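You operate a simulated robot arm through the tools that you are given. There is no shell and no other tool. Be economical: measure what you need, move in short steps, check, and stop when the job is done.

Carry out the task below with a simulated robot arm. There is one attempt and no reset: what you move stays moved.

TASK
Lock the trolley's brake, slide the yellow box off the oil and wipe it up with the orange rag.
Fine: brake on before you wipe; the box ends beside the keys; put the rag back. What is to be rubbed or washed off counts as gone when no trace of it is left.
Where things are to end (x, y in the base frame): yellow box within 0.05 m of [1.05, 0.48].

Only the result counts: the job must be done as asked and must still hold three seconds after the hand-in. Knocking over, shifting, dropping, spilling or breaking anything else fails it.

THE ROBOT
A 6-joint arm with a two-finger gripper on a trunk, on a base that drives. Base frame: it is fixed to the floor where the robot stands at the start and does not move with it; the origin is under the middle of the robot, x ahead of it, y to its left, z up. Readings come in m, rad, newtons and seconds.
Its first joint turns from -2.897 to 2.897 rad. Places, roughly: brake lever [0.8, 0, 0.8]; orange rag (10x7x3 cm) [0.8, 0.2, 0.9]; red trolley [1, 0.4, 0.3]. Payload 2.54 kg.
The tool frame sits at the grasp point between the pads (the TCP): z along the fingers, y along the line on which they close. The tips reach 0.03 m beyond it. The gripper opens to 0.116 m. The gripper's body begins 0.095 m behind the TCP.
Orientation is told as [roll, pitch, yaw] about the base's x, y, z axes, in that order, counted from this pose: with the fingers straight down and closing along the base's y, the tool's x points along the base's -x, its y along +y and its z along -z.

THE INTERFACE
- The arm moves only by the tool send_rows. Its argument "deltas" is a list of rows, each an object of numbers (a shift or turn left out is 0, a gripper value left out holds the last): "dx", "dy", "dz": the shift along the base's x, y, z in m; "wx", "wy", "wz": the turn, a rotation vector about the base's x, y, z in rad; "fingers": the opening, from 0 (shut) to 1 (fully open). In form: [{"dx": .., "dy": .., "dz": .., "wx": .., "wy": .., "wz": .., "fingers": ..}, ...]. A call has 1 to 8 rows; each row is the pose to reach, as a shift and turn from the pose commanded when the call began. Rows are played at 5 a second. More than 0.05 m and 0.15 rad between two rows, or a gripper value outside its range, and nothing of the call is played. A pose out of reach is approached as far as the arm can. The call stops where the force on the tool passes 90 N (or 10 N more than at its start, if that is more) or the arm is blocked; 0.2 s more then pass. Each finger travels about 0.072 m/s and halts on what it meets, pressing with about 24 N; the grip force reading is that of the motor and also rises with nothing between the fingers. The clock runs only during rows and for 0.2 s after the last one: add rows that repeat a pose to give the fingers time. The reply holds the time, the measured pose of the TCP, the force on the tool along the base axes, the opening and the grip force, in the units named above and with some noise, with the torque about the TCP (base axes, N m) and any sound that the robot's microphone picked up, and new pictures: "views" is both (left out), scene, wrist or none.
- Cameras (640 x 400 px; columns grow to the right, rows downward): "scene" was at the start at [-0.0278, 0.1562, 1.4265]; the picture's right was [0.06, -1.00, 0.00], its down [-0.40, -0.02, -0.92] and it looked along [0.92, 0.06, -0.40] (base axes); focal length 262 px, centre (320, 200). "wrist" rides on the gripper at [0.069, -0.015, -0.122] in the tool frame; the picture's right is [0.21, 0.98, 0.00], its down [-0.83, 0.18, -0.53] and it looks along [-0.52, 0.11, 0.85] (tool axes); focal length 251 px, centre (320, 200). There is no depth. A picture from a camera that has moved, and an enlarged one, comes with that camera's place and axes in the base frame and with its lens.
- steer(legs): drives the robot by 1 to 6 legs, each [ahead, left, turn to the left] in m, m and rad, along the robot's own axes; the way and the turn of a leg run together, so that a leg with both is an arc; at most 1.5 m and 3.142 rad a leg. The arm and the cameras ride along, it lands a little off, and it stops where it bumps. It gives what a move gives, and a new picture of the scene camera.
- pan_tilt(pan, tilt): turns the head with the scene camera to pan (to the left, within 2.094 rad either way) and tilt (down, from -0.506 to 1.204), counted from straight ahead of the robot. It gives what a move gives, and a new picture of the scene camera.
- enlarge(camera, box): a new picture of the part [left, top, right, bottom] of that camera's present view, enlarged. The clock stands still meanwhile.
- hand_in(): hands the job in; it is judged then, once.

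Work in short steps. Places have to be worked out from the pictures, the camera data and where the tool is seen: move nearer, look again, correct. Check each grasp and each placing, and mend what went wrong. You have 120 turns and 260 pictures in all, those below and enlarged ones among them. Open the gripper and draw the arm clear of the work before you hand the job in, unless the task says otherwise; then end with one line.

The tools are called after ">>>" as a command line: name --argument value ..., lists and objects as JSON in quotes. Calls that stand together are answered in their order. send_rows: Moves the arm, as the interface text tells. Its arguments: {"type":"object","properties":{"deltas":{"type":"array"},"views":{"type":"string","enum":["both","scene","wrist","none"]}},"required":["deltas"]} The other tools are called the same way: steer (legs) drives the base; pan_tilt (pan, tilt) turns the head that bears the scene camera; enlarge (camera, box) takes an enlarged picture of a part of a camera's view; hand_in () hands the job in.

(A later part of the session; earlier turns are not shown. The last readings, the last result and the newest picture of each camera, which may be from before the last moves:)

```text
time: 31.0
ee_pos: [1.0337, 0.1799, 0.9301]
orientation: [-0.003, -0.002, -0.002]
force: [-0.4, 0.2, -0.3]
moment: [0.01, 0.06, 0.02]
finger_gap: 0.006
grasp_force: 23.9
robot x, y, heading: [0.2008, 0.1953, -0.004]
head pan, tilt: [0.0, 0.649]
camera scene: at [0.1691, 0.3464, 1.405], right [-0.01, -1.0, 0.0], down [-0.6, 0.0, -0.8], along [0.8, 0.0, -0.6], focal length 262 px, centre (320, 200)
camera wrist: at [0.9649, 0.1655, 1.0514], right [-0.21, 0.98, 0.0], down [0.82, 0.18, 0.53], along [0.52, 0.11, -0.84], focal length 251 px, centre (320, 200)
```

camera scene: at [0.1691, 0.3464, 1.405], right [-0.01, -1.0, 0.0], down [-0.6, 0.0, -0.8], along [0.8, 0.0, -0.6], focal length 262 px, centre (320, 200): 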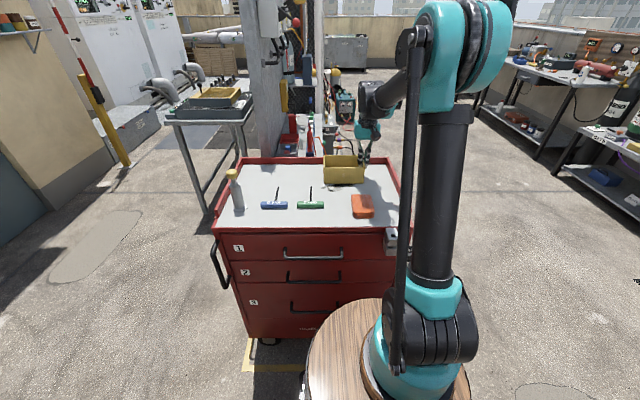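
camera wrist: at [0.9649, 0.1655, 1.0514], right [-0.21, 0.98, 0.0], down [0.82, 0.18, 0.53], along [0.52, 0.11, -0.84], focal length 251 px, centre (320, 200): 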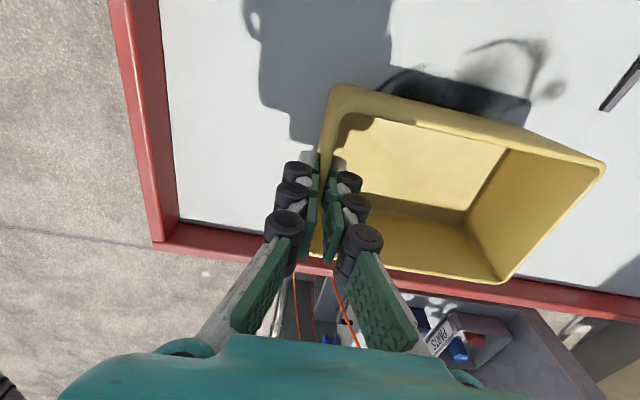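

Wall gripped (6 mm gap). I slide it +y about 0.23 m with a slight +x.

>>> send_rows --deltas '[{"dy": 0.02, "dz": 0.001}, {"dy": 0.05, "dx": 0.003, "dz": 0.001}, {"dy": 0.08, "dx": 0.006, "dz": 0.001}, {"dy": 0.11, "dx": 0.009, "dz": 0.001}, {"dy": 0.14, "dx": 0.012, "dz": 0.001}, {"dy": 0.17, "dx": 0.012, "dz": 0.001}, {"dy": 0.2, "dx": 0.012, "dz": 0.001}, {"dy": 0.228, "dx": 0.012, "dz": 0.001}]'

```text
time: 32.8
ee_pos: [1.0454, 0.4099, 0.9337]
orientation: [-0.002, -0.001, -0.002]
force: [0.3, -0.2, -1.0]
moment: [-0.08, 0.0, -0.02]
finger_gap: 0.0061
grasp_force: 23.9
robot x, y, heading: [0.2049, 0.1957, -0.003]
head pan, tilt: [0.0, 0.649]
camera scene: at [0.1692, 0.3463, 1.405], right [-0.01, -1.0, 0.0], down [-0.6, 0.0, -0.8], along [0.8, 0.0, -0.6], focal length 262 px, centre (320, 200)
camera wrist: at [0.977, 0.3949, 1.0556], right [-0.21, 0.98, 0.0], down [0.83, 0.18, 0.54], along [0.52, 0.11, -0.84], focal length 251 px, centre (320, 200)
```

scene: 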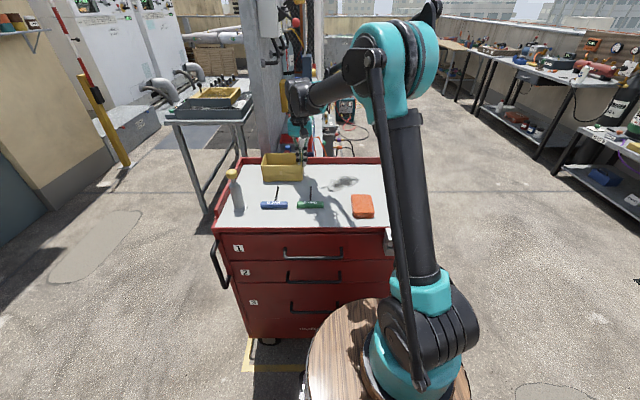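
wrist: 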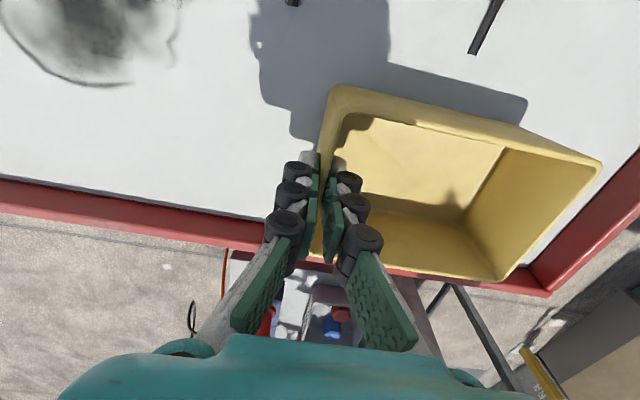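

Box is at about (1.045, 0.48). I let it down the last few mm, open and rise.

>>> send_rows --deltas '[{"dz": -0.003}, {"dz": -0.003, "fingers": 0.45}, {"dz": -0.003}, {"dz": -0.003}, {"dz": 0.03}, {"dz": 0.075}, {"dz": 0.12}, {"dz": 0.16}]' --views "none"

>>> enlarge --camera "scene" --box '[200, 130, 420, 270]'

```text
time: 34.6
ee_pos: [1.0449, 0.4086, 1.0924]
orientation: [0.001, -0.004, 0.0]
force: [-0.3, 0.8, 0.4]
moment: [0.01, 0.02, 0.0]
finger_gap: 0.052
grasp_force: 0.1
robot x, y, heading: [0.2026, 0.1965, -0.003]
head pan, tilt: [0.0, 0.649]
```

```text
2.86 times, centred on (310, 200) of scene
camera zoom: at [0.1692, 0.3465, 1.405], right [-0.01, -1.0, 0.0], down [-0.6, 0.0, -0.8], along [0.8, 0.0, -0.6], focal length 747 px, centre (349, 200)
```

zoom: 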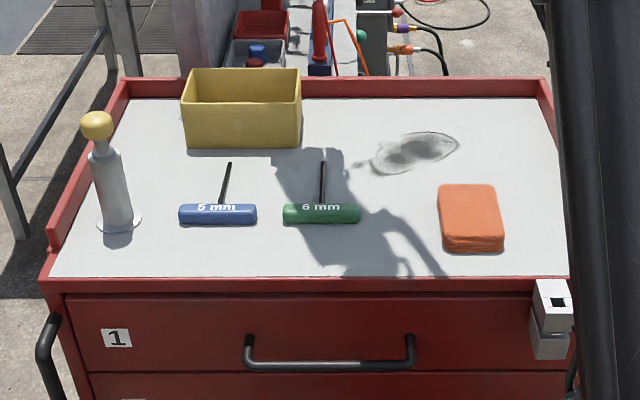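

Box well placed; the oil patch spans about x 0.93–1.03, y 0.195–0.34. Now I move above the rag with the gripper wide open.

>>> send_rows --deltas '[{"dx": -0.032, "dy": -0.028, "fingers": 0.95}, {"dx": -0.064, "dy": -0.056}, {"dx": -0.096, "dy": -0.084}, {"dx": -0.128, "dy": -0.112}, {"dx": -0.16, "dy": -0.14}, {"dx": -0.192, "dy": -0.168}, {"dx": -0.21, "dy": -0.182, "dz": -0.03}, {"dx": -0.229, "dy": -0.196, "dz": -0.065}]'

```text
time: 36.4
ee_pos: [0.814, 0.2124, 1.0269]
orientation: [-0.001, -0.002, -0.002]
force: [1.0, 0.3, 0.1]
moment: [0.01, 0.04, -0.02]
finger_gap: 0.1099
grasp_force: 0.1
robot x, y, heading: [0.2046, 0.1961, -0.004]
head pan, tilt: [0.0, 0.649]
camera scene: at [0.1691, 0.3464, 1.405], right [-0.01, -1.0, 0.0], down [-0.6, 0.0, -0.8], along [0.8, 0.0, -0.6], focal length 262 px, centre (320, 200)
camera wrist: at [0.7467, 0.1974, 1.1492], right [-0.21, 0.98, 0.0], down [0.82, 0.18, 0.54], along [0.52, 0.11, -0.84], focal length 251 px, centre (320, 200)
```

scene: 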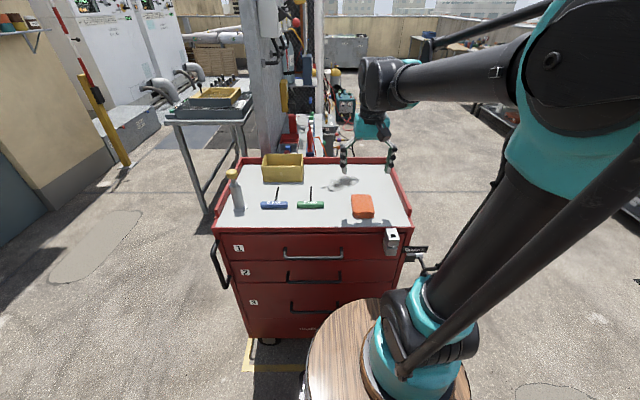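
wrist: 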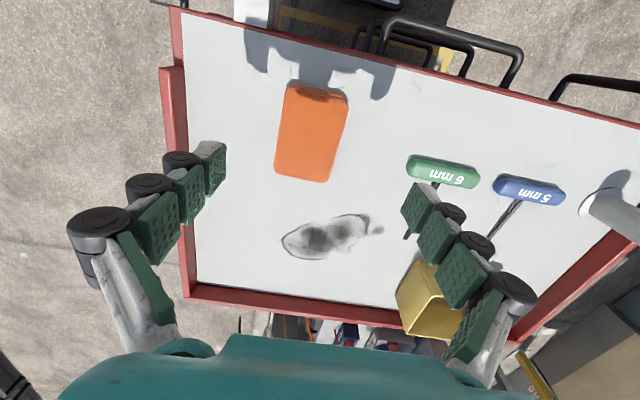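

Rag centre ≈ (0.826, 0.207). I descend over it and grip across its 7 cm width.

>>> send_rows --deltas '[{"dx": 0.011, "dy": -0.005, "dz": -0.04}, {"dx": 0.011, "dy": -0.005, "dz": -0.08}, {"dx": 0.011, "dy": -0.005, "dz": -0.1}, {"dx": 0.011, "dy": -0.005, "dz": -0.115}]'

```text
time: 37.4
ee_pos: [0.8288, 0.2042, 0.912]
orientation: [-0.001, -0.002, -0.001]
force: [-0.2, -0.8, 0.4]
moment: [0.0, -0.02, 0.02]
finger_gap: 0.1103
grasp_force: 0.0
robot x, y, heading: [0.2046, 0.1925, -0.008]
head pan, tilt: [0.0, 0.649]
camera scene: at [0.169, 0.3464, 1.405], right [-0.01, -1.0, 0.0], down [-0.6, 0.0, -0.8], along [0.8, 0.0, -0.6], focal length 262 px, centre (320, 200)
camera wrist: at [0.7586, 0.191, 1.0336], right [-0.21, 0.98, 0.0], down [0.82, 0.18, 0.54], along [0.52, 0.11, -0.84], focal length 251 px, centre (320, 200)
```

scene: 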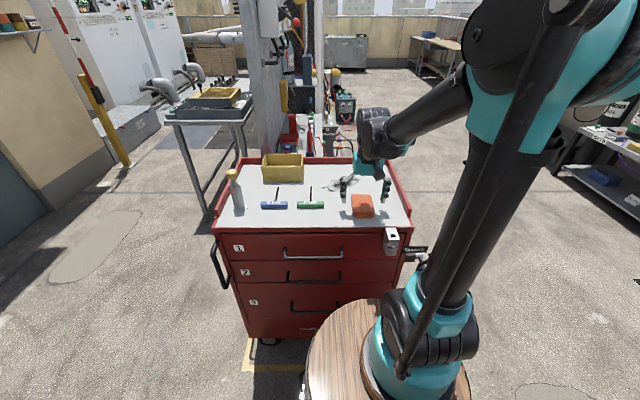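
wrist: 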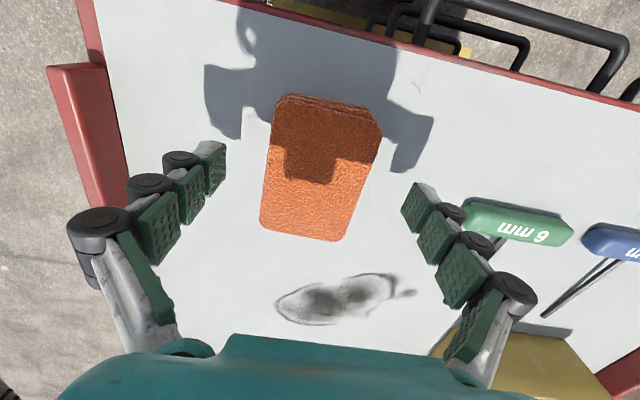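

Well centred. Closing on the rag.

>>> send_rows --deltas '[{"fingers": 0.4}, {}, {}, {}, {}]' --views "wrist"

```text
time: 38.6
ee_pos: [0.827, 0.2055, 0.913]
orientation: [-0.001, -0.001, 0.0]
force: [2.0, 4.8, 27.0]
moment: [0.33, 0.01, -0.06]
finger_gap: 0.0455
grasp_force: 7.9
robot x, y, heading: [0.2017, 0.1968, -0.002]
head pan, tilt: [0.0, 0.649]
camera wrist: at [0.7585, 0.1913, 1.0344], right [-0.21, 0.98, 0.0], down [0.82, 0.18, 0.54], along [0.52, 0.11, -0.84], focal length 251 px, centre (320, 200)
```

wrist: 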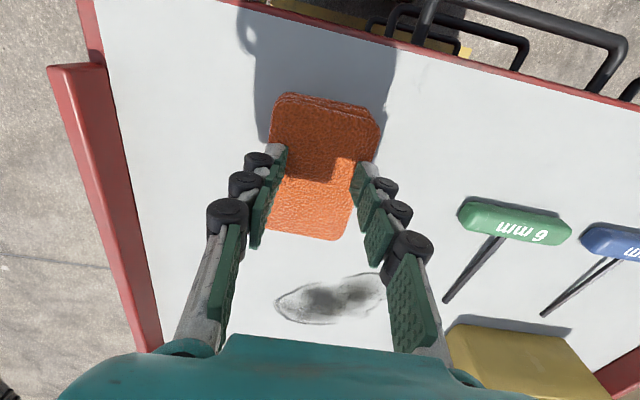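

The rag is soft and compressed to 4.5 cm. I squeeze a bit more and lift a little to test the hold.

>>> send_rows --deltas '[{"fingers": 0.3}, {}, {"dz": 0.01}, {"dz": 0.03}, {"dz": 0.05}]'

```text
time: 39.8
ee_pos: [0.8277, 0.206, 0.9634]
orientation: [-0.002, 0.0, 0.0]
force: [0.6, 0.8, 0.1]
moment: [0.0, 0.0, -0.01]
finger_gap: 0.0348
grasp_force: 0.0
robot x, y, heading: [0.1972, 0.198, -0.001]
head pan, tilt: [0.0, 0.649]
camera scene: at [0.1691, 0.3464, 1.405], right [-0.01, -1.0, 0.0], down [-0.6, 0.0, -0.8], along [0.8, 0.0, -0.6], focal length 262 px, centre (320, 200)
camera wrist: at [0.7581, 0.192, 1.0846], right [-0.21, 0.98, 0.0], down [0.82, 0.18, 0.53], along [0.52, 0.11, -0.84], focal length 251 px, centre (320, 200)
```

scene: 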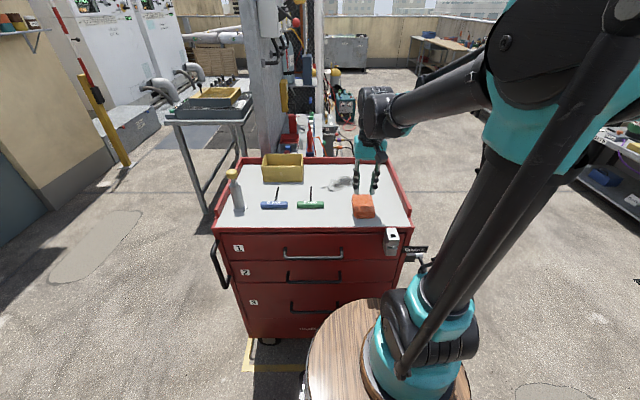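
wrist: 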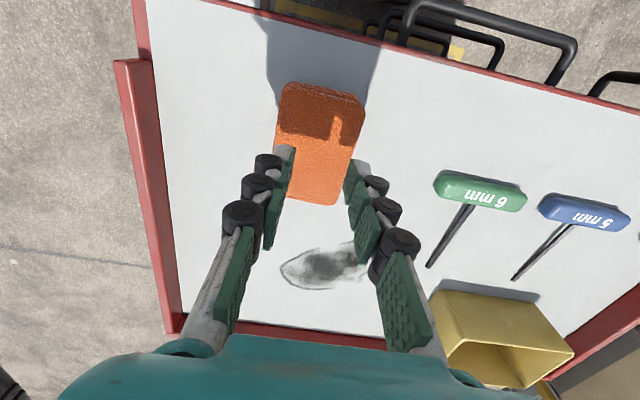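

The fingers slid over the top, so table and rag lie lower than I judged (rag top ≈0.88). I reopen and go lower, feeling for the table.

>>> send_rows --deltas '[{"fingers": 0.95, "dz": 0.02}, {"dz": 0.02}, {"dz": 0.02}, {"dz": -0.02, "dx": 0.003}, {"dz": -0.05, "dx": 0.003}, {"dz": -0.06, "dx": 0.003}, {"dz": -0.068, "dx": 0.003}]' --views "wrist"

```text
time: 41.4
ee_pos: [0.8319, 0.2066, 0.8938]
orientation: [-0.002, -0.002, -0.001]
force: [0.8, 0.3, 0.7]
moment: [0.0, 0.02, 0.0]
finger_gap: 0.1101
grasp_force: 0.2
robot x, y, heading: [0.2012, 0.1976, -0.006]
head pan, tilt: [0.0, 0.649]
camera wrist: at [0.7624, 0.1918, 1.0158], right [-0.21, 0.98, 0.0], down [0.82, 0.18, 0.54], along [0.52, 0.11, -0.84], focal length 251 px, centre (320, 200)
```

wrist: 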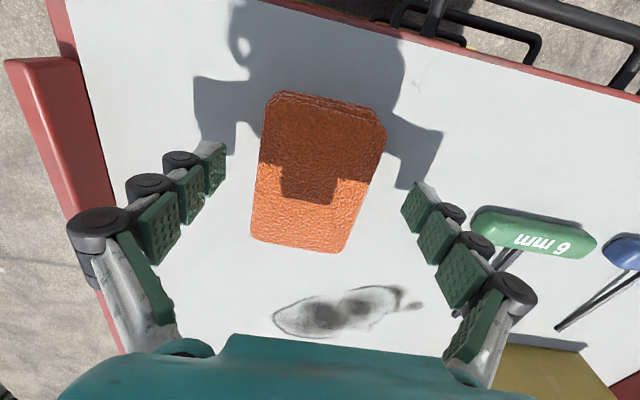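

>>> send_rows --deltas '[{"dz": -0.003}, {"dz": -0.006}, {"dz": -0.006}]' --views "none"

>>> send_rows --deltas '[{"fingers": 0.6}, {}, {"fingers": 0.5}, {}, {"fingers": 0.4}, {}]' --views "wrist"

```text
time: 42.2
ee_pos: [0.8314, 0.2055, 0.8881]
orientation: [-0.003, -0.001, 0.0]
force: [-0.2, 0.3, 0.9]
moment: [-0.01, 0.03, 0.01]
finger_gap: 0.1104
grasp_force: 0.1
robot x, y, heading: [0.2021, 0.1946, -0.006]
head pan, tilt: [0.0, 0.649]
```

```text
time: 43.6
ee_pos: [0.8304, 0.2072, 0.8892]
orientation: [-0.001, 0.0, 0.0]
force: [1.3, 0.2, 6.3]
moment: [-0.01, 0.0, 0.01]
finger_gap: 0.0666
grasp_force: 23.9
robot x, y, heading: [0.203, 0.1983, -0.004]
head pan, tilt: [0.0, 0.649]
camera wrist: at [0.7613, 0.1917, 1.0101], right [-0.21, 0.98, 0.0], down [0.82, 0.18, 0.54], along [0.52, 0.11, -0.84], focal length 251 px, centre (320, 200)
```

wrist: 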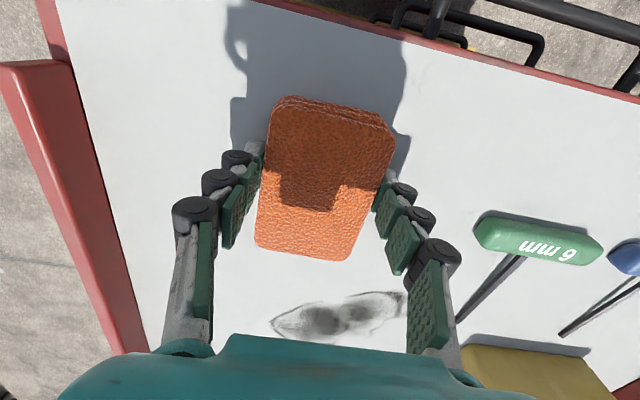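

Good grip now (6.7 cm, 24 N) at TCP (0.830, 0.207, 0.889). Keeping the rag on the table I press slightly and slide forward over the oil's right part.

>>> send_rows --deltas '[{"dz": -0.004}, {"dz": -0.004, "dx": 0.03}, {"dz": -0.004, "dx": 0.06}, {"dz": -0.004, "dx": 0.09}, {"dz": -0.004, "dx": 0.12}, {"dz": -0.004, "dx": 0.15}, {"dz": -0.004, "dx": 0.18}, {"dz": -0.004, "dx": 0.205}]'

```text
time: 44.2
ee_pos: [0.8436, 0.2051, 0.8866]
orientation: [-0.003, 0.009, 0.002]
force: [-12.8, -0.5, 58.2]
moment: [0.63, 0.0, 0.21]
finger_gap: 0.0677
grasp_force: 23.9
robot x, y, heading: [0.2057, 0.1949, 0.001]
head pan, tilt: [0.0, 0.649]
stopped in row 2: the force on the tool passed its limit at 106 N (the readings are from after the stop); the commanded pose is now the measured one
camera scene: at [0.1663, 0.3463, 1.405], right [-0.01, -1.0, 0.0], down [-0.6, 0.0, -0.8], along [0.8, 0.0, -0.6], focal length 262 px, centre (320, 200)
camera wrist: at [0.776, 0.1906, 1.0093], right [-0.22, 0.98, 0.0], down [0.83, 0.18, 0.53], along [0.51, 0.11, -0.85], focal length 251 px, centre (320, 200)
```

scene: 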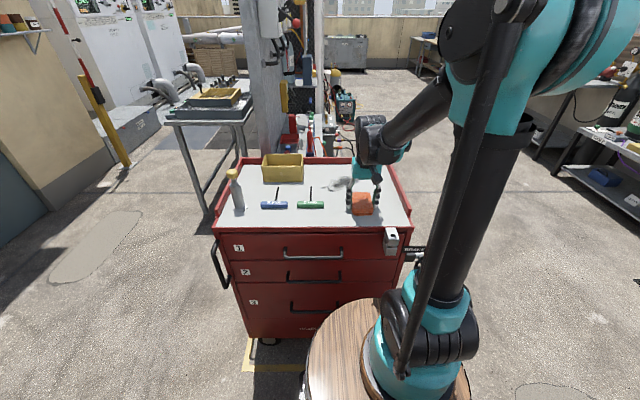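
wrist: 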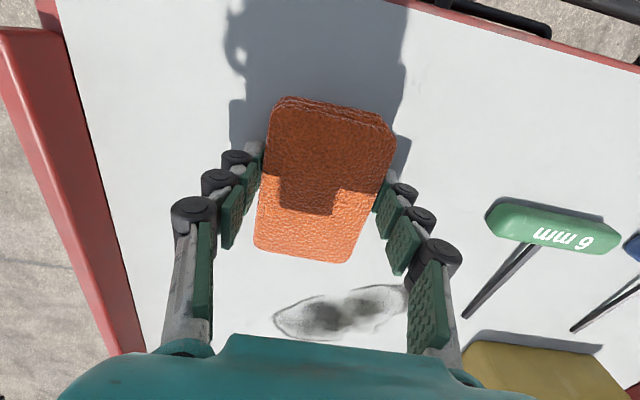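

Contact is stiff; I ease up about 2 mm and slide forward.

>>> send_rows --deltas '[{"dz": 0.0018}, {"dz": 0.0018, "dx": 0.02}, {"dz": 0.0018, "dx": 0.04}, {"dz": 0.0018, "dx": 0.06}, {"dz": 0.0018, "dx": 0.08}]' --views "wrist"

```text
time: 45.4
ee_pos: [0.9249, 0.2056, 0.8872]
orientation: [-0.003, 0.006, 0.002]
force: [0.0, 0.5, 0.7]
moment: [0.0, -0.01, -0.02]
finger_gap: 0.0667
grasp_force: 24.4
robot x, y, heading: [0.1988, 0.1985, -0.004]
head pan, tilt: [0.0, 0.649]
camera wrist: at [0.8576, 0.1909, 1.0097], right [-0.22, 0.98, 0.0], down [0.83, 0.18, 0.53], along [0.52, 0.11, -0.85], focal length 251 px, centre (320, 200)
```

wrist: 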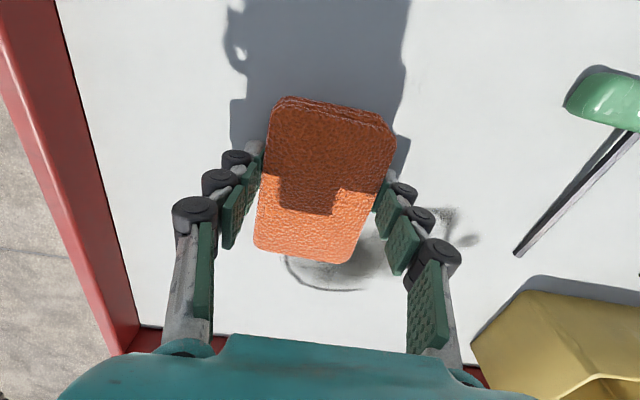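

Contact is nearly nil now; I press 1 mm and sweep forward across the oil.

>>> send_rows --deltas '[{"dz": -0.001, "dx": 0.02}, {"dz": -0.001, "dx": 0.04}, {"dz": -0.001, "dx": 0.06}, {"dz": -0.001, "dx": 0.08}, {"dz": -0.001, "dx": 0.1}, {"dz": -0.001, "dx": 0.11}]'

```text
time: 46.8
ee_pos: [1.0342, 0.2059, 0.8874]
orientation: [-0.001, 0.005, 0.001]
force: [-24.1, 2.1, 53.7]
moment: [0.89, 0.46, 0.36]
finger_gap: 0.067
grasp_force: 24.1
robot x, y, heading: [0.2003, 0.1988, -0.003]
head pan, tilt: [0.0, 0.649]
camera scene: at [0.1657, 0.3464, 1.4049], right [-0.01, -1.0, 0.0], down [-0.6, 0.0, -0.8], along [0.8, 0.0, -0.6], focal length 262 px, centre (320, 200)
camera wrist: at [0.9663, 0.191, 1.0092], right [-0.22, 0.98, 0.0], down [0.83, 0.18, 0.53], along [0.52, 0.11, -0.85], focal length 251 px, centre (320, 200)
```

scene: 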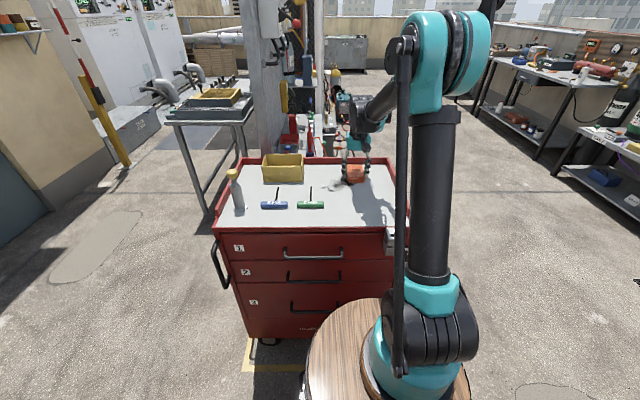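
wrist: 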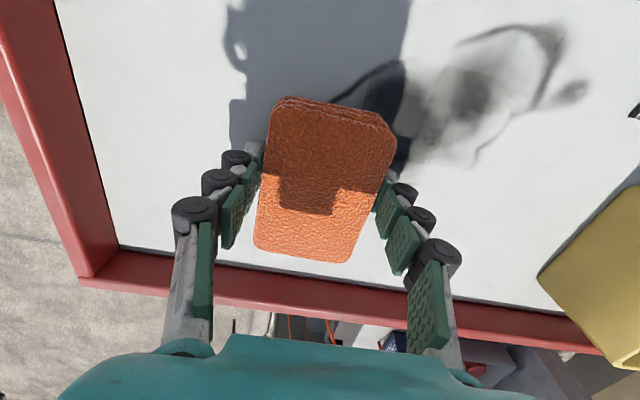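

The right part is wiped. I continue with zigzag passes toward the left, slightly lighter.

>>> send_rows --deltas '[{"dz": 0.0008, "dy": 0.02}, {"dz": 0.0008, "dx": -0.035, "dy": 0.02}, {"dz": 0.0008, "dx": -0.07, "dy": 0.02}, {"dz": 0.0008, "dx": -0.07, "dy": 0.045}, {"dz": 0.0008, "dx": -0.035, "dy": 0.045}, {"dz": 0.0008, "dy": 0.045}, {"dz": 0.0008, "dy": 0.07}, {"dz": 0.0008, "dx": -0.035, "dy": 0.07}]' --views "wrist"

```text
time: 48.6
ee_pos: [1.0019, 0.2779, 0.8869]
orientation: [-0.001, 0.004, 0.002]
force: [26.1, 0.8, 52.2]
moment: [-0.26, -1.24, 0.19]
finger_gap: 0.067
grasp_force: 24.2
robot x, y, heading: [0.2043, 0.1968, -0.005]
head pan, tilt: [0.0, 0.649]
camera wrist: at [0.9332, 0.2633, 1.0091], right [-0.22, 0.98, 0.0], down [0.83, 0.18, 0.53], along [0.52, 0.12, -0.85], focal length 251 px, centre (320, 200)
```

wrist: 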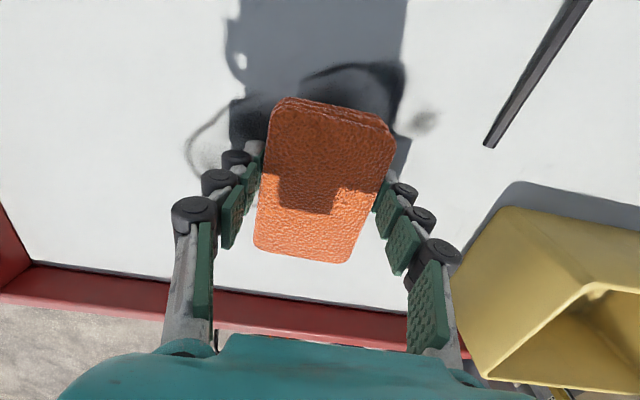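

Traces remain; I continue with passes toward −x and back to the right along the front of the patch.

>>> send_rows --deltas '[{"dx": -0.035}, {"dx": -0.065}, {"dx": -0.065, "dy": -0.03}, {"dx": -0.065, "dy": -0.065}, {"dx": -0.045, "dy": -0.085}, {"dx": -0.01, "dy": -0.085}, {"dx": 0.02, "dy": -0.085}, {"dx": 0.02, "dy": -0.06}]' --views "wrist"

```text
time: 50.4
ee_pos: [1.0235, 0.213, 0.8872]
orientation: [-0.004, 0.004, -0.003]
force: [5.0, -19.1, 33.3]
moment: [-0.13, -0.21, -0.15]
finger_gap: 0.0672
grasp_force: 24.3
robot x, y, heading: [0.1991, 0.1961, -0.005]
head pan, tilt: [0.0, 0.649]
camera wrist: at [0.9555, 0.1991, 1.0091], right [-0.21, 0.98, 0.0], down [0.83, 0.18, 0.53], along [0.52, 0.11, -0.85], focal length 251 px, centre (320, 200)
```

wrist: 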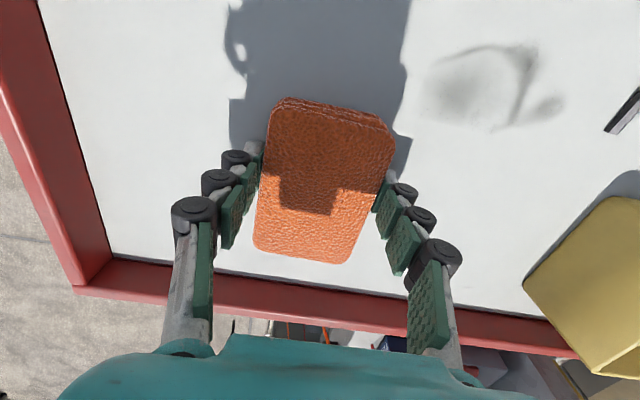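

Fading nicely; what's left is x 0.935–0.98, y 0.26–0.345. I sweep there, staying clear of the green key's tip.

>>> send_rows --deltas '[{"dx": -0.03, "dy": 0.03}, {"dx": -0.06, "dy": 0.06}, {"dx": -0.085, "dy": 0.07}, {"dx": -0.085, "dy": 0.045}, {"dx": -0.06, "dy": 0.075}, {"dx": -0.04, "dy": 0.095}, {"dx": -0.037, "dy": 0.107}, {"dx": -0.02, "dy": 0.085}]' --views "wrist"

>>> send_rows --deltas '[{"dx": -0.03, "dy": -0.01}, {"dx": -0.06, "dy": -0.01}, {"dx": -0.06, "dy": -0.04}, {"dx": -0.03, "dy": -0.025}, {"dx": -0.02, "dy": 0.02}, {"dx": 0.02, "dy": 0.0}, {"dx": 0.02, "dy": -0.04}, {"dx": 0.02, "dy": -0.08}]' --views "wrist"

```text
time: 52.2
ee_pos: [0.9996, 0.3, 0.8881]
orientation: [-0.002, 0.006, 0.0]
force: [0.3, 0.3, -0.3]
moment: [-0.01, -0.02, 0.02]
finger_gap: 0.067
grasp_force: 23.4
robot x, y, heading: [0.2007, 0.1943, -0.005]
head pan, tilt: [0.0, 0.649]
camera wrist: at [0.9325, 0.2862, 1.0111], right [-0.22, 0.98, 0.0], down [0.83, 0.18, 0.53], along [0.51, 0.11, -0.85], focal length 251 px, centre (320, 200)
```

wrist: 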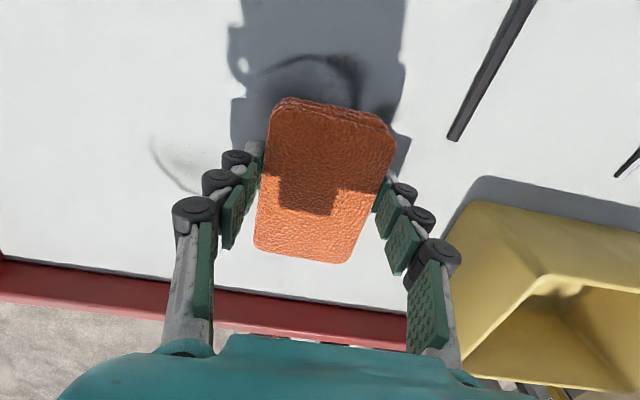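

```text
time: 54.0
ee_pos: [1.0207, 0.2248, 0.8868]
orientation: [0.004, 0.007, 0.006]
force: [1.7, 28.4, 57.9]
moment: [2.54, -0.28, 0.14]
finger_gap: 0.0689
grasp_force: 24.2
robot x, y, heading: [0.2021, 0.1979, -0.006]
head pan, tilt: [0.0, 0.649]
camera wrist: at [0.9519, 0.2091, 1.0087], right [-0.22, 0.98, 0.0], down [0.83, 0.18, 0.53], along [0.52, 0.12, -0.85], focal length 251 px, centre (320, 200)
```

wrist: 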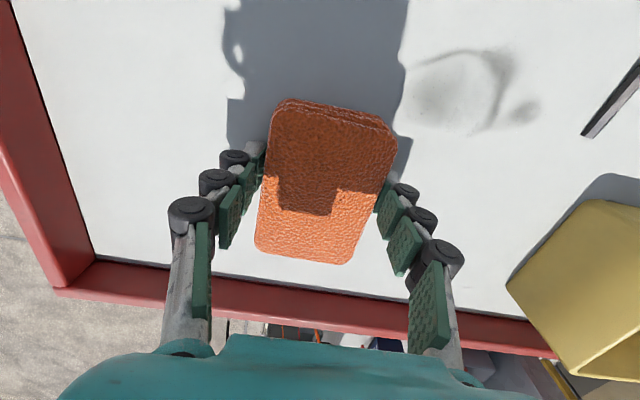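

Some passes lacked pressure. I repeat the strokes over the remaining zone with about 1 mm more press on the left.

>>> send_rows --deltas '[{"dx": -0.03, "dy": 0.035}, {"dx": -0.06, "dy": 0.055, "dz": -0.0008}, {"dx": -0.085, "dy": 0.06, "dz": -0.0008}, {"dx": -0.07, "dy": 0.03, "dz": -0.0008}, {"dx": -0.055, "dy": 0.055, "dz": -0.0008}, {"dx": -0.04, "dy": 0.085, "dz": -0.001}, {"dx": -0.034, "dy": 0.095, "dz": -0.001}, {"dx": -0.034, "dy": 0.06, "dz": -0.0008}]' --views "none"

>>> send_rows --deltas '[{"dx": -0.035}, {"dx": -0.035, "dy": 0.02}, {"dx": 0.0, "dy": 0.02}, {"dx": 0.0, "dy": -0.02}, {"dx": 0.02, "dy": -0.06}, {"dx": 0.02, "dy": -0.095}, {"dx": 0.04, "dy": -0.095}, {"dx": 0.04, "dy": -0.06}]' --views "wrist"

```text
time: 54.6
ee_pos: [0.9591, 0.2697, 0.8868]
orientation: [-0.006, 0.004, 0.0]
force: [-10.0, -2.8, 36.7]
moment: [1.36, 0.27, 0.25]
finger_gap: 0.0692
grasp_force: 23.5
robot x, y, heading: [0.2008, 0.196, -0.009]
head pan, tilt: [0.0, 0.649]
stopped in row 3: the force on the tool passed its limit at 110 N (the readings are from after the stop); the commanded pose is now the measured one
```

```text
time: 56.5
ee_pos: [1.0013, 0.2098, 0.8866]
orientation: [-0.005, 0.003, -0.005]
force: [1.3, -16.4, 26.9]
moment: [0.54, -0.14, -0.11]
finger_gap: 0.0686
grasp_force: 23.8
robot x, y, heading: [0.1997, 0.1958, -0.006]
head pan, tilt: [0.0, 0.649]
camera wrist: at [0.9317, 0.1952, 1.009], right [-0.21, 0.98, -0.01], down [0.83, 0.18, 0.53], along [0.52, 0.11, -0.85], focal length 251 px, centre (320, 200)
```

wrist: 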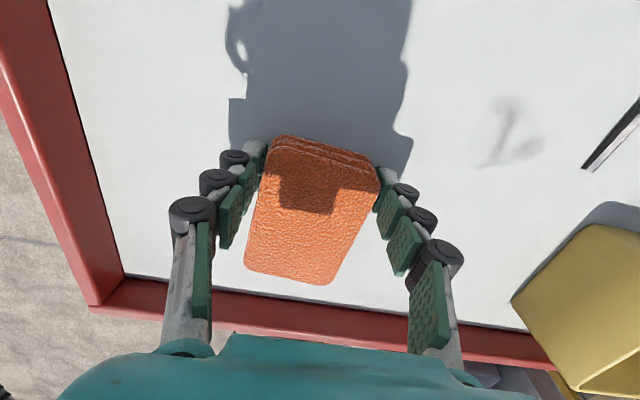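

Almost clean; a small trace remains at x 0.935–0.98, y 0.30–0.35, close to the key's tip. I lift a bit and yaw the hand 90° so the rag's protruding end points to +y, keeping the fingers away from the key.

>>> send_rows --deltas '[{"dz": 0.03}, {"dz": 0.03, "wz": 0.14}, {"dz": 0.03, "wz": 0.28}, {"dz": 0.03, "wz": 0.42, "dx": -0.01}, {"dz": 0.03, "wz": 0.56, "dx": -0.02, "dy": 0.01}, {"dz": 0.03, "wz": 0.7, "dx": -0.03, "dy": 0.02}, {"dz": 0.03, "wz": 0.84, "dx": -0.04, "dy": 0.03}, {"dz": 0.03, "wz": 0.98, "dx": -0.044, "dy": 0.04}]' --views "none"

>>> send_rows --deltas '[{"wz": 0.14}, {"wz": 0.28}, {"wz": 0.42}, {"wz": 0.56}, {"wz": 0.59, "dy": 0.01}]'

```text
time: 58.2
ee_pos: [0.9565, 0.253, 0.9146]
orientation: [-0.005, 0.004, 0.979]
force: [0.3, 0.5, 0.4]
moment: [0.01, -0.06, 0.03]
finger_gap: 0.0464
grasp_force: 0.0
robot x, y, heading: [0.1988, 0.1947, -0.006]
head pan, tilt: [0.0, 0.649]
```

```text
time: 59.5
ee_pos: [0.9562, 0.262, 0.9142]
orientation: [-0.005, 0.002, 1.569]
force: [0.0, -1.0, -0.1]
moment: [0.02, 0.02, 0.0]
finger_gap: 0.0462
grasp_force: 0.0
robot x, y, heading: [0.2034, 0.1998, -0.003]
head pan, tilt: [0.0, 0.649]
camera scene: at [0.1692, 0.346, 1.405], right [-0.01, -1.0, 0.0], down [-0.6, 0.0, -0.8], along [0.8, -0.01, -0.6], focal length 262 px, centre (320, 200)
camera wrist: at [0.9712, 0.1936, 1.0367], right [-0.98, -0.21, 0.0], down [-0.18, 0.83, 0.53], along [-0.11, 0.52, -0.85], focal length 251 px, centre (320, 200)
```

scene: 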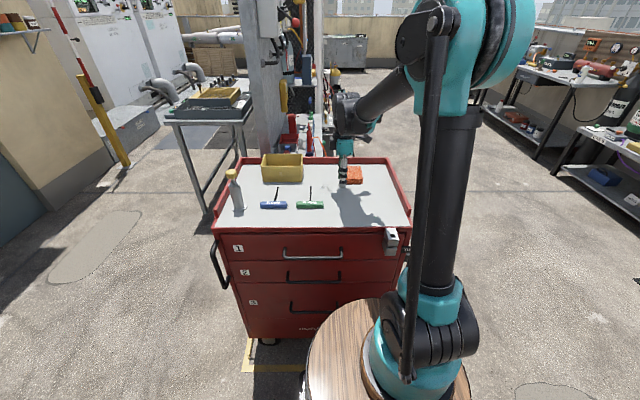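
wrist: 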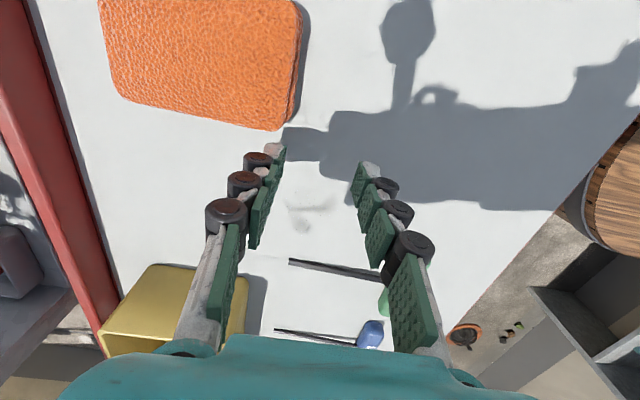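

The rag slipped out when lifting and lies flat at about (1.035, 0.214). I turn back to yaw 0 above it and will regrip it near its far end, so the fingers stay behind the key's tip when I wipe the last trace.

>>> send_rows --deltas '[{"dz": 0.04, "wz": -0.14}, {"dz": 0.05, "wz": -0.28, "fingers": 0.95}, {"dz": 0.05, "wz": -0.42}, {"dz": 0.05, "wz": -0.56, "dx": 0.02, "dy": -0.01}, {"dz": 0.05, "wz": -0.7, "dx": 0.04, "dy": -0.02}, {"dz": 0.05, "wz": -0.84, "dx": 0.06, "dy": -0.03}, {"dz": 0.05, "wz": -0.98, "dx": 0.08, "dy": -0.04}, {"dz": 0.05, "wz": -1.12, "dx": 0.1, "dy": -0.048}]' --views "none"

>>> send_rows --deltas '[{"wz": -0.14}, {"wz": -0.28}, {"wz": -0.42}, {"wz": -0.45, "wy": 0.0}]'

```text
time: 61.2
ee_pos: [1.0562, 0.2135, 0.9674]
orientation: [-0.004, 0.003, 0.446]
force: [-0.1, -0.3, 0.6]
moment: [-0.01, -0.05, 0.0]
finger_gap: 0.11
grasp_force: 0.1
robot x, y, heading: [0.2011, 0.1966, -0.006]
head pan, tilt: [0.0, 0.649]
```

```text
time: 62.2
ee_pos: [1.0565, 0.2151, 0.9654]
orientation: [-0.006, 0.003, -0.002]
force: [0.1, 0.2, -0.1]
moment: [0.01, 0.0, -0.02]
finger_gap: 0.1101
grasp_force: 0.1
robot x, y, heading: [0.203, 0.1937, -0.007]
head pan, tilt: [0.0, 0.649]
camera scene: at [0.1692, 0.346, 1.405], right [-0.01, -1.0, 0.0], down [-0.6, 0.0, -0.8], along [0.8, -0.01, -0.6], focal length 262 px, centre (320, 200)
camera wrist: at [0.9877, 0.2001, 1.0882], right [-0.21, 0.98, 0.0], down [0.83, 0.18, 0.53], along [0.52, 0.11, -0.85], focal length 251 px, centre (320, 200)
```

scene: 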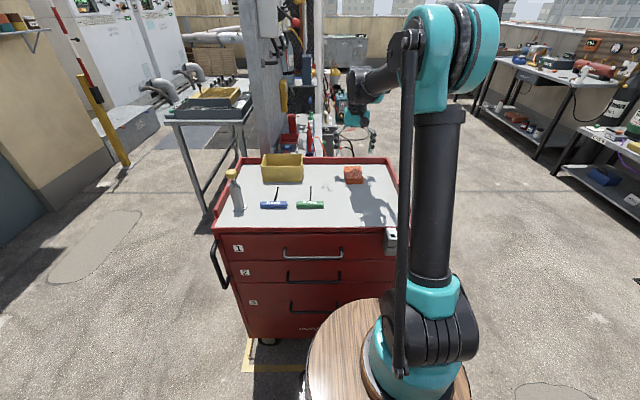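
wrist: 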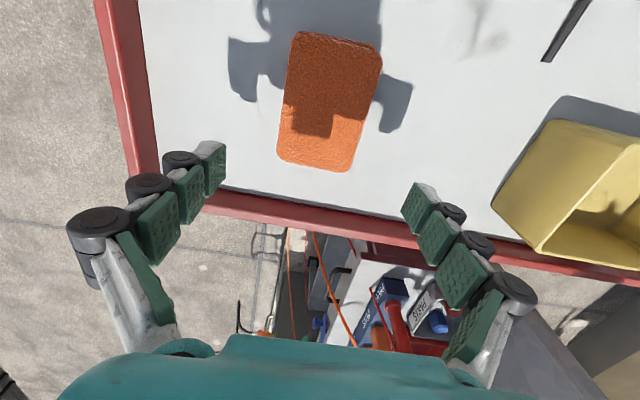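

Rag spans x 0.983–1.08, y 0.183–0.245. I descend at x≈1.056 (far end) and grip.

>>> send_rows --deltas '[{"dz": -0.04}, {"dz": -0.07}, {"dz": -0.0795}, {"dz": -0.0795, "fingers": 0.6}, {"dz": -0.0795}, {"dz": -0.0795, "fingers": 0.45}, {"dz": -0.0795}, {"dz": -0.0795}]' --views "wrist"

```text
time: 64.0
ee_pos: [1.0564, 0.2132, 0.8899]
orientation: [-0.007, 0.004, 0.0]
force: [0.5, 0.2, 2.8]
moment: [-0.03, 0.01, 0.06]
finger_gap: 0.0672
grasp_force: 24.4
robot x, y, heading: [0.2034, 0.1964, -0.006]
head pan, tilt: [0.0, 0.649]
camera wrist: at [0.9877, 0.1993, 1.0109], right [-0.21, 0.98, 0.0], down [0.83, 0.18, 0.53], along [0.52, 0.11, -0.85], focal length 251 px, centre (320, 200)
```

wrist: 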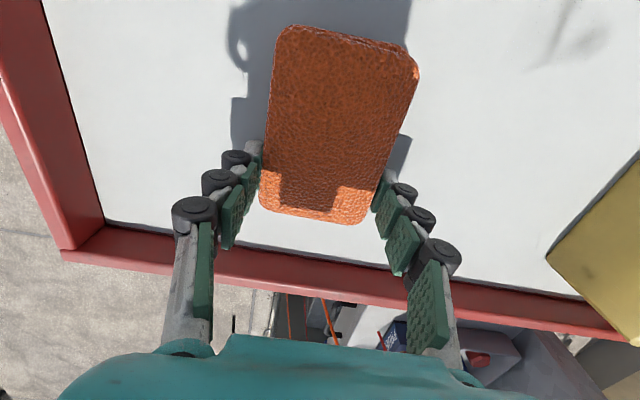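

Gripped at the far end. I slide over the last trace with light pressure.

>>> send_rows --deltas '[{"dz": -0.0012, "dx": -0.03, "dy": 0.03}, {"dz": -0.0012, "dx": -0.05, "dy": 0.06}, {"dz": -0.0012, "dx": -0.055, "dy": 0.085}, {"dz": -0.0012, "dx": -0.055, "dy": 0.104}, {"dz": -0.0012, "dx": -0.03, "dy": 0.104}, {"dz": -0.0012, "dx": -0.06, "dy": 0.104}, {"dz": -0.0012, "dx": -0.062, "dy": 0.075}, {"dz": -0.0012, "dx": -0.05, "dy": 0.045}]' --views "wrist"

```text
time: 65.4
ee_pos: [1.0089, 0.3216, 0.887]
orientation: [-0.002, -0.011, 0.0]
force: [-6.6, -0.4, 19.4]
moment: [0.27, 0.61, 0.21]
finger_gap: 0.0669
grasp_force: 24.4
robot x, y, heading: [0.2031, 0.1935, -0.006]
head pan, tilt: [0.0, 0.649]
stopped in row 6: the force on the tool passed its limit at 101 N (the readings are from after the stop); the commanded pose is now the measured one
camera wrist: at [0.94, 0.3071, 1.0083], right [-0.21, 0.98, 0.0], down [0.82, 0.18, 0.54], along [0.53, 0.11, -0.84], focal length 251 px, centre (320, 200)
```

wrist: 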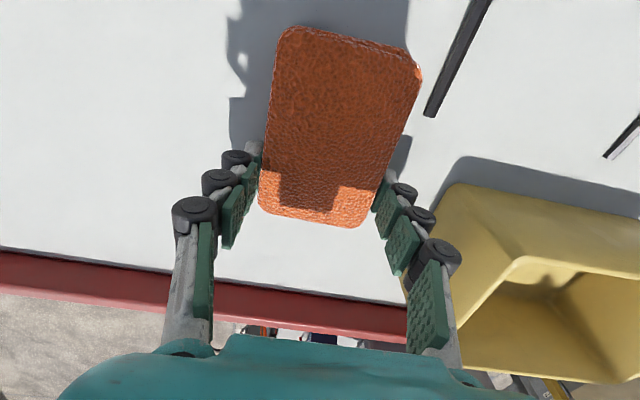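

Position fine, box corner measured at x≈1.00 (box centre ≈ (1.05, 0.48)). I stroke back to the right and a bit around to finish, then look.

>>> send_rows --deltas '[{"dy": -0.02, "dz": 0.0003}, {"dx": -0.015, "dy": -0.02, "dz": 0.0003}, {"dx": -0.015, "dy": -0.005, "dz": 0.0003}, {"dx": 0.01, "dy": -0.005, "dz": 0.0003}, {"dx": 0.0, "dy": -0.03, "dz": 0.0003}, {"dx": 0.0, "dy": -0.07, "dz": 0.0003}, {"dx": 0.0, "dy": -0.11, "dz": 0.0003}, {"dx": 0.02, "dy": -0.13, "dz": 0.0003}]'

>>> enlarge --camera "scene" --box '[280, 150, 400, 225]'

>>> enlarge --camera "wrist" --box '[380, 0, 640, 180]'

```text
time: 67.2
ee_pos: [1.0325, 0.191, 0.8863]
orientation: [-0.002, -0.011, 0.0]
force: [-13.7, 14.8, 43.4]
moment: [1.51, 1.05, 0.12]
finger_gap: 0.0668
grasp_force: 24.1
robot x, y, heading: [0.1992, 0.1992, -0.01]
head pan, tilt: [0.0, 0.649]
camera scene: at [0.1668, 0.3469, 1.4049], right [-0.01, -1.0, 0.0], down [-0.6, 0.0, -0.8], along [0.8, 0.0, -0.6], focal length 262 px, centre (320, 200)
camera wrist: at [0.9624, 0.1771, 1.0082], right [-0.21, 0.98, 0.0], down [0.82, 0.18, 0.54], along [0.53, 0.11, -0.84], focal length 251 px, centre (320, 200)
```

scene: 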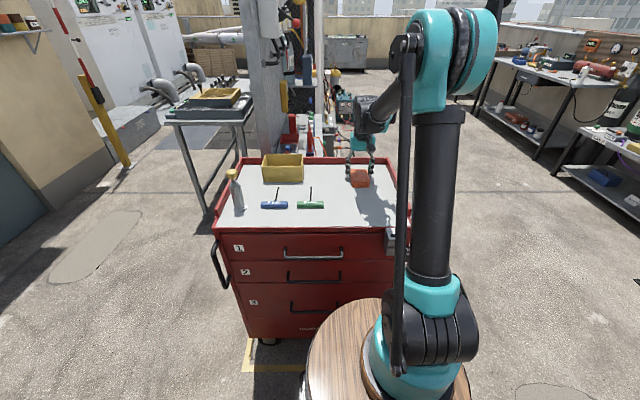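
wrist: 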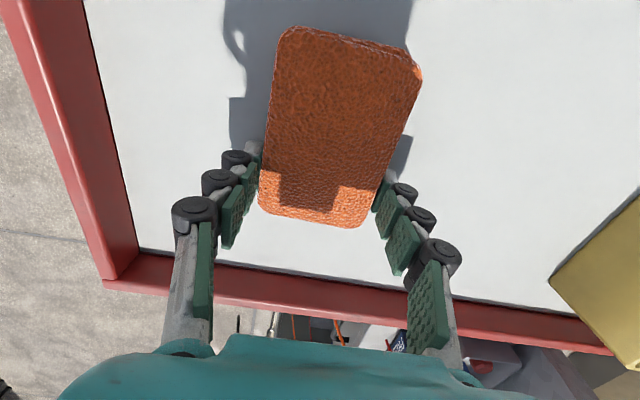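

```text
5.33 times, centred on (340, 188) of scene
camera zoom: at [0.1668, 0.3469, 1.4049], right [-0.01, -1.0, 0.0], down [-0.6, 0.0, -0.8], along [0.8, 0.0, -0.6], focal length 1395 px, centre (213, 267)
```

zoom: 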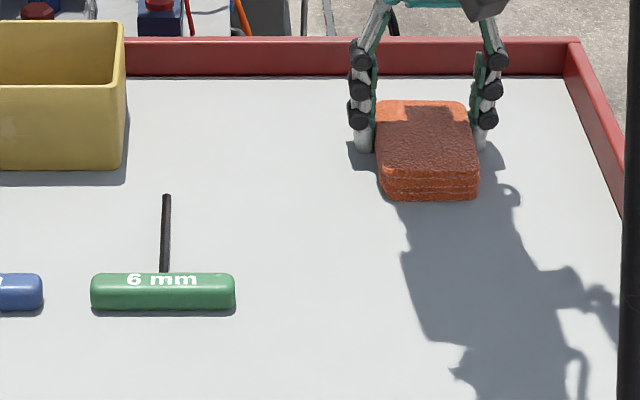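

```text
2.22 times, centred on (510, 90) of wrist
camera zoom: at [0.9624, 0.1771, 1.0082], right [-0.21, 0.98, 0.0], down [0.82, 0.18, 0.54], along [0.53, 0.11, -0.84], focal length 559 px, centre (-102, 444)
```

zoom: 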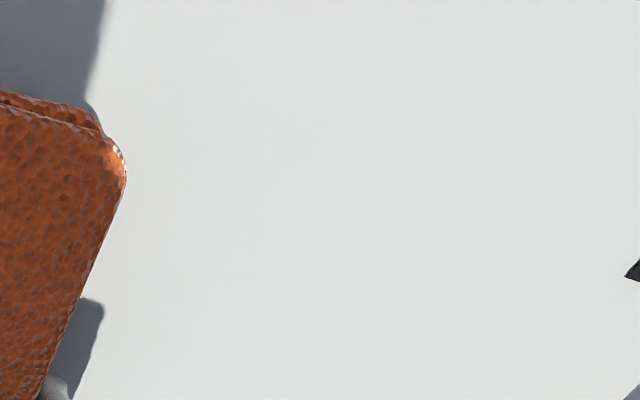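

The left area is spotless. One more pass over the right side, then slide the rag back toward its place.

>>> send_rows --deltas '[{"dx": 0.025}, {"dx": 0.025, "dy": 0.03}, {"dx": -0.01, "dy": 0.03}, {"dx": -0.01, "dy": 0.0}, {"dx": 0.02, "dy": 0.0}, {"dx": 0.0, "dy": 0.016}, {"dx": -0.04, "dy": 0.016, "dz": 0.0003}, {"dx": -0.08, "dy": 0.016, "dz": 0.0005}]' --views "none"

>>> send_rows --deltas '[{"dx": -0.03, "dz": 0.0005}, {"dx": -0.06, "dz": 0.0005}, {"dx": -0.08, "dz": 0.0005}, {"dx": -0.094, "dz": 0.0008}]'

```text
time: 69.0
ee_pos: [0.9505, 0.2098, 0.8868]
orientation: [-0.003, -0.013, 0.0]
force: [21.3, -0.3, 48.0]
moment: [0.44, -0.13, -0.21]
finger_gap: 0.0671
grasp_force: 23.6
robot x, y, heading: [0.2006, 0.194, -0.004]
head pan, tilt: [0.0, 0.649]
```

```text
time: 70.0
ee_pos: [0.8558, 0.2077, 0.8872]
orientation: [-0.004, -0.009, -0.001]
force: [5.8, -1.4, 14.1]
moment: [0.37, -0.08, -0.17]
finger_gap: 0.0669
grasp_force: 23.8
robot x, y, heading: [0.2018, 0.1942, -0.005]
head pan, tilt: [0.0, 0.649]
camera scene: at [0.1687, 0.3462, 1.405], right [-0.01, -1.0, 0.0], down [-0.6, 0.0, -0.8], along [0.8, 0.0, -0.6], focal length 262 px, centre (320, 200)
camera wrist: at [0.7862, 0.1928, 1.0084], right [-0.21, 0.98, 0.0], down [0.82, 0.18, 0.54], along [0.53, 0.11, -0.84], focal length 251 px, centre (320, 200)
```

scene: 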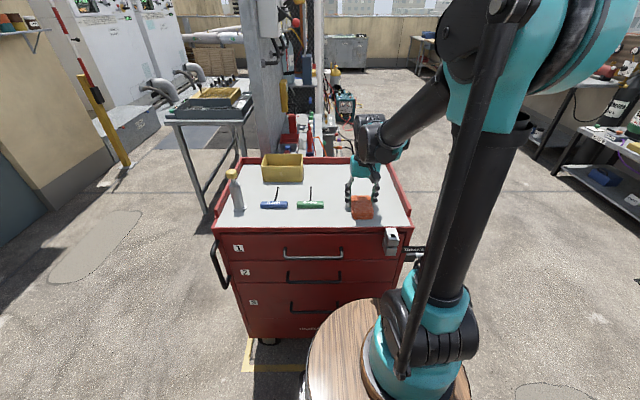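
wrist: 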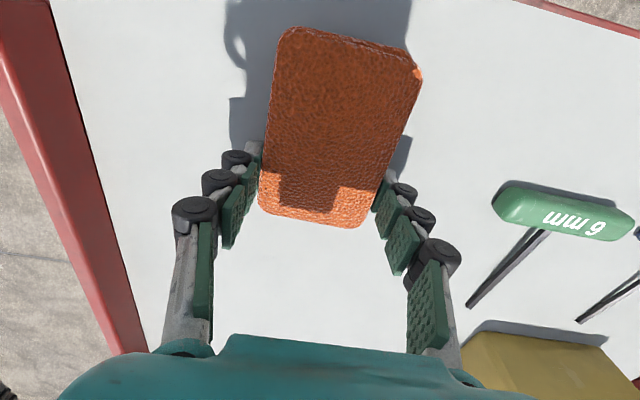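

Oil area looks clean. I open, rise straight and pull back, then check the rag's place against the first picture.

>>> send_rows --deltas '[{"fingers": 0.85}, {}, {}, {"dz": 0.04}, {"dz": 0.085}, {"dz": 0.13}, {"dz": 0.175}, {"dz": 0.22}]' --views "wrist"

>>> enlarge --camera "scene" --box '[200, 130, 420, 270]'

>>> enlarge --camera "wrist" --box '[180, 120, 460, 300]'

```text
time: 71.8
ee_pos: [0.859, 0.2053, 1.109]
orientation: [-0.003, -0.008, 0.0]
force: [0.3, -0.2, -0.6]
moment: [0.01, -0.04, 0.01]
finger_gap: 0.0987
grasp_force: 0.1
robot x, y, heading: [0.2022, 0.1979, -0.007]
head pan, tilt: [0.0, 0.649]
camera wrist: at [0.7885, 0.1911, 1.2297], right [-0.21, 0.98, 0.0], down [0.82, 0.18, 0.54], along [0.53, 0.11, -0.84], focal length 251 px, centre (320, 200)
```

wrist: 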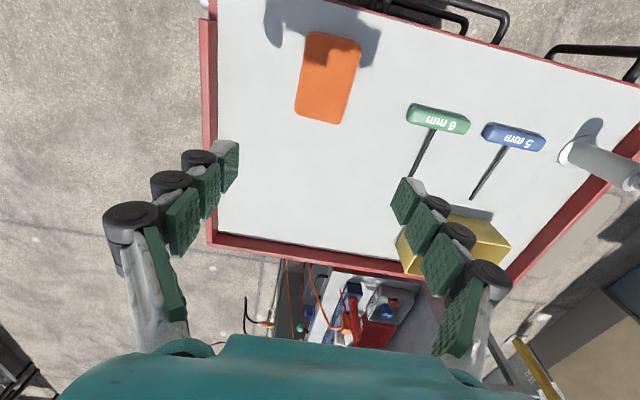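

```text
2.86 times, centred on (310, 200) of scene
camera zoom: at [0.1692, 0.3463, 1.405], right [-0.01, -1.0, 0.0], down [-0.6, 0.0, -0.8], along [0.8, 0.0, -0.6], focal length 747 px, centre (349, 200)
```

zoom: 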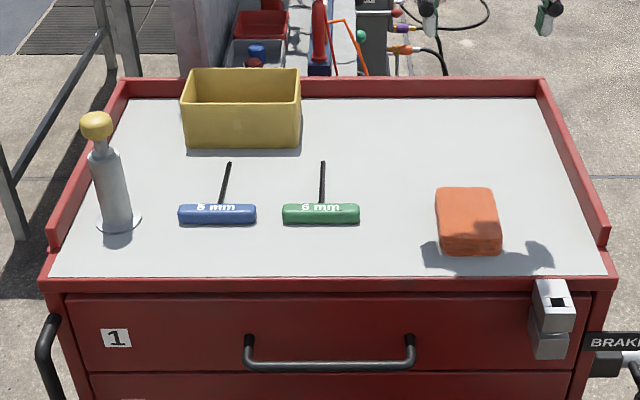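

```text
2.22 times, centred on (320, 210) of wrist
camera zoom: at [0.7885, 0.1911, 1.2297], right [-0.21, 0.98, 0.0], down [0.82, 0.18, 0.54], along [0.53, 0.11, -0.84], focal length 559 px, centre (320, 178)
```

zoom: 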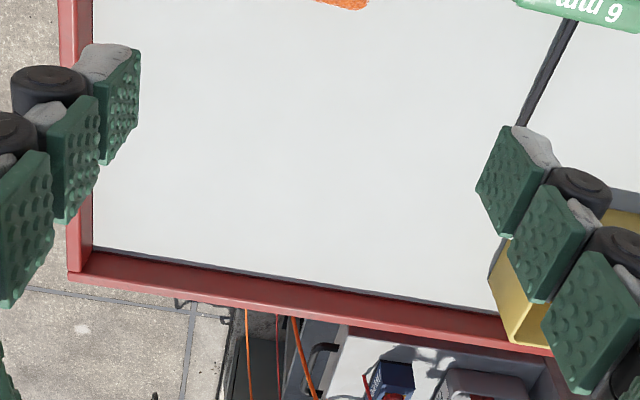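

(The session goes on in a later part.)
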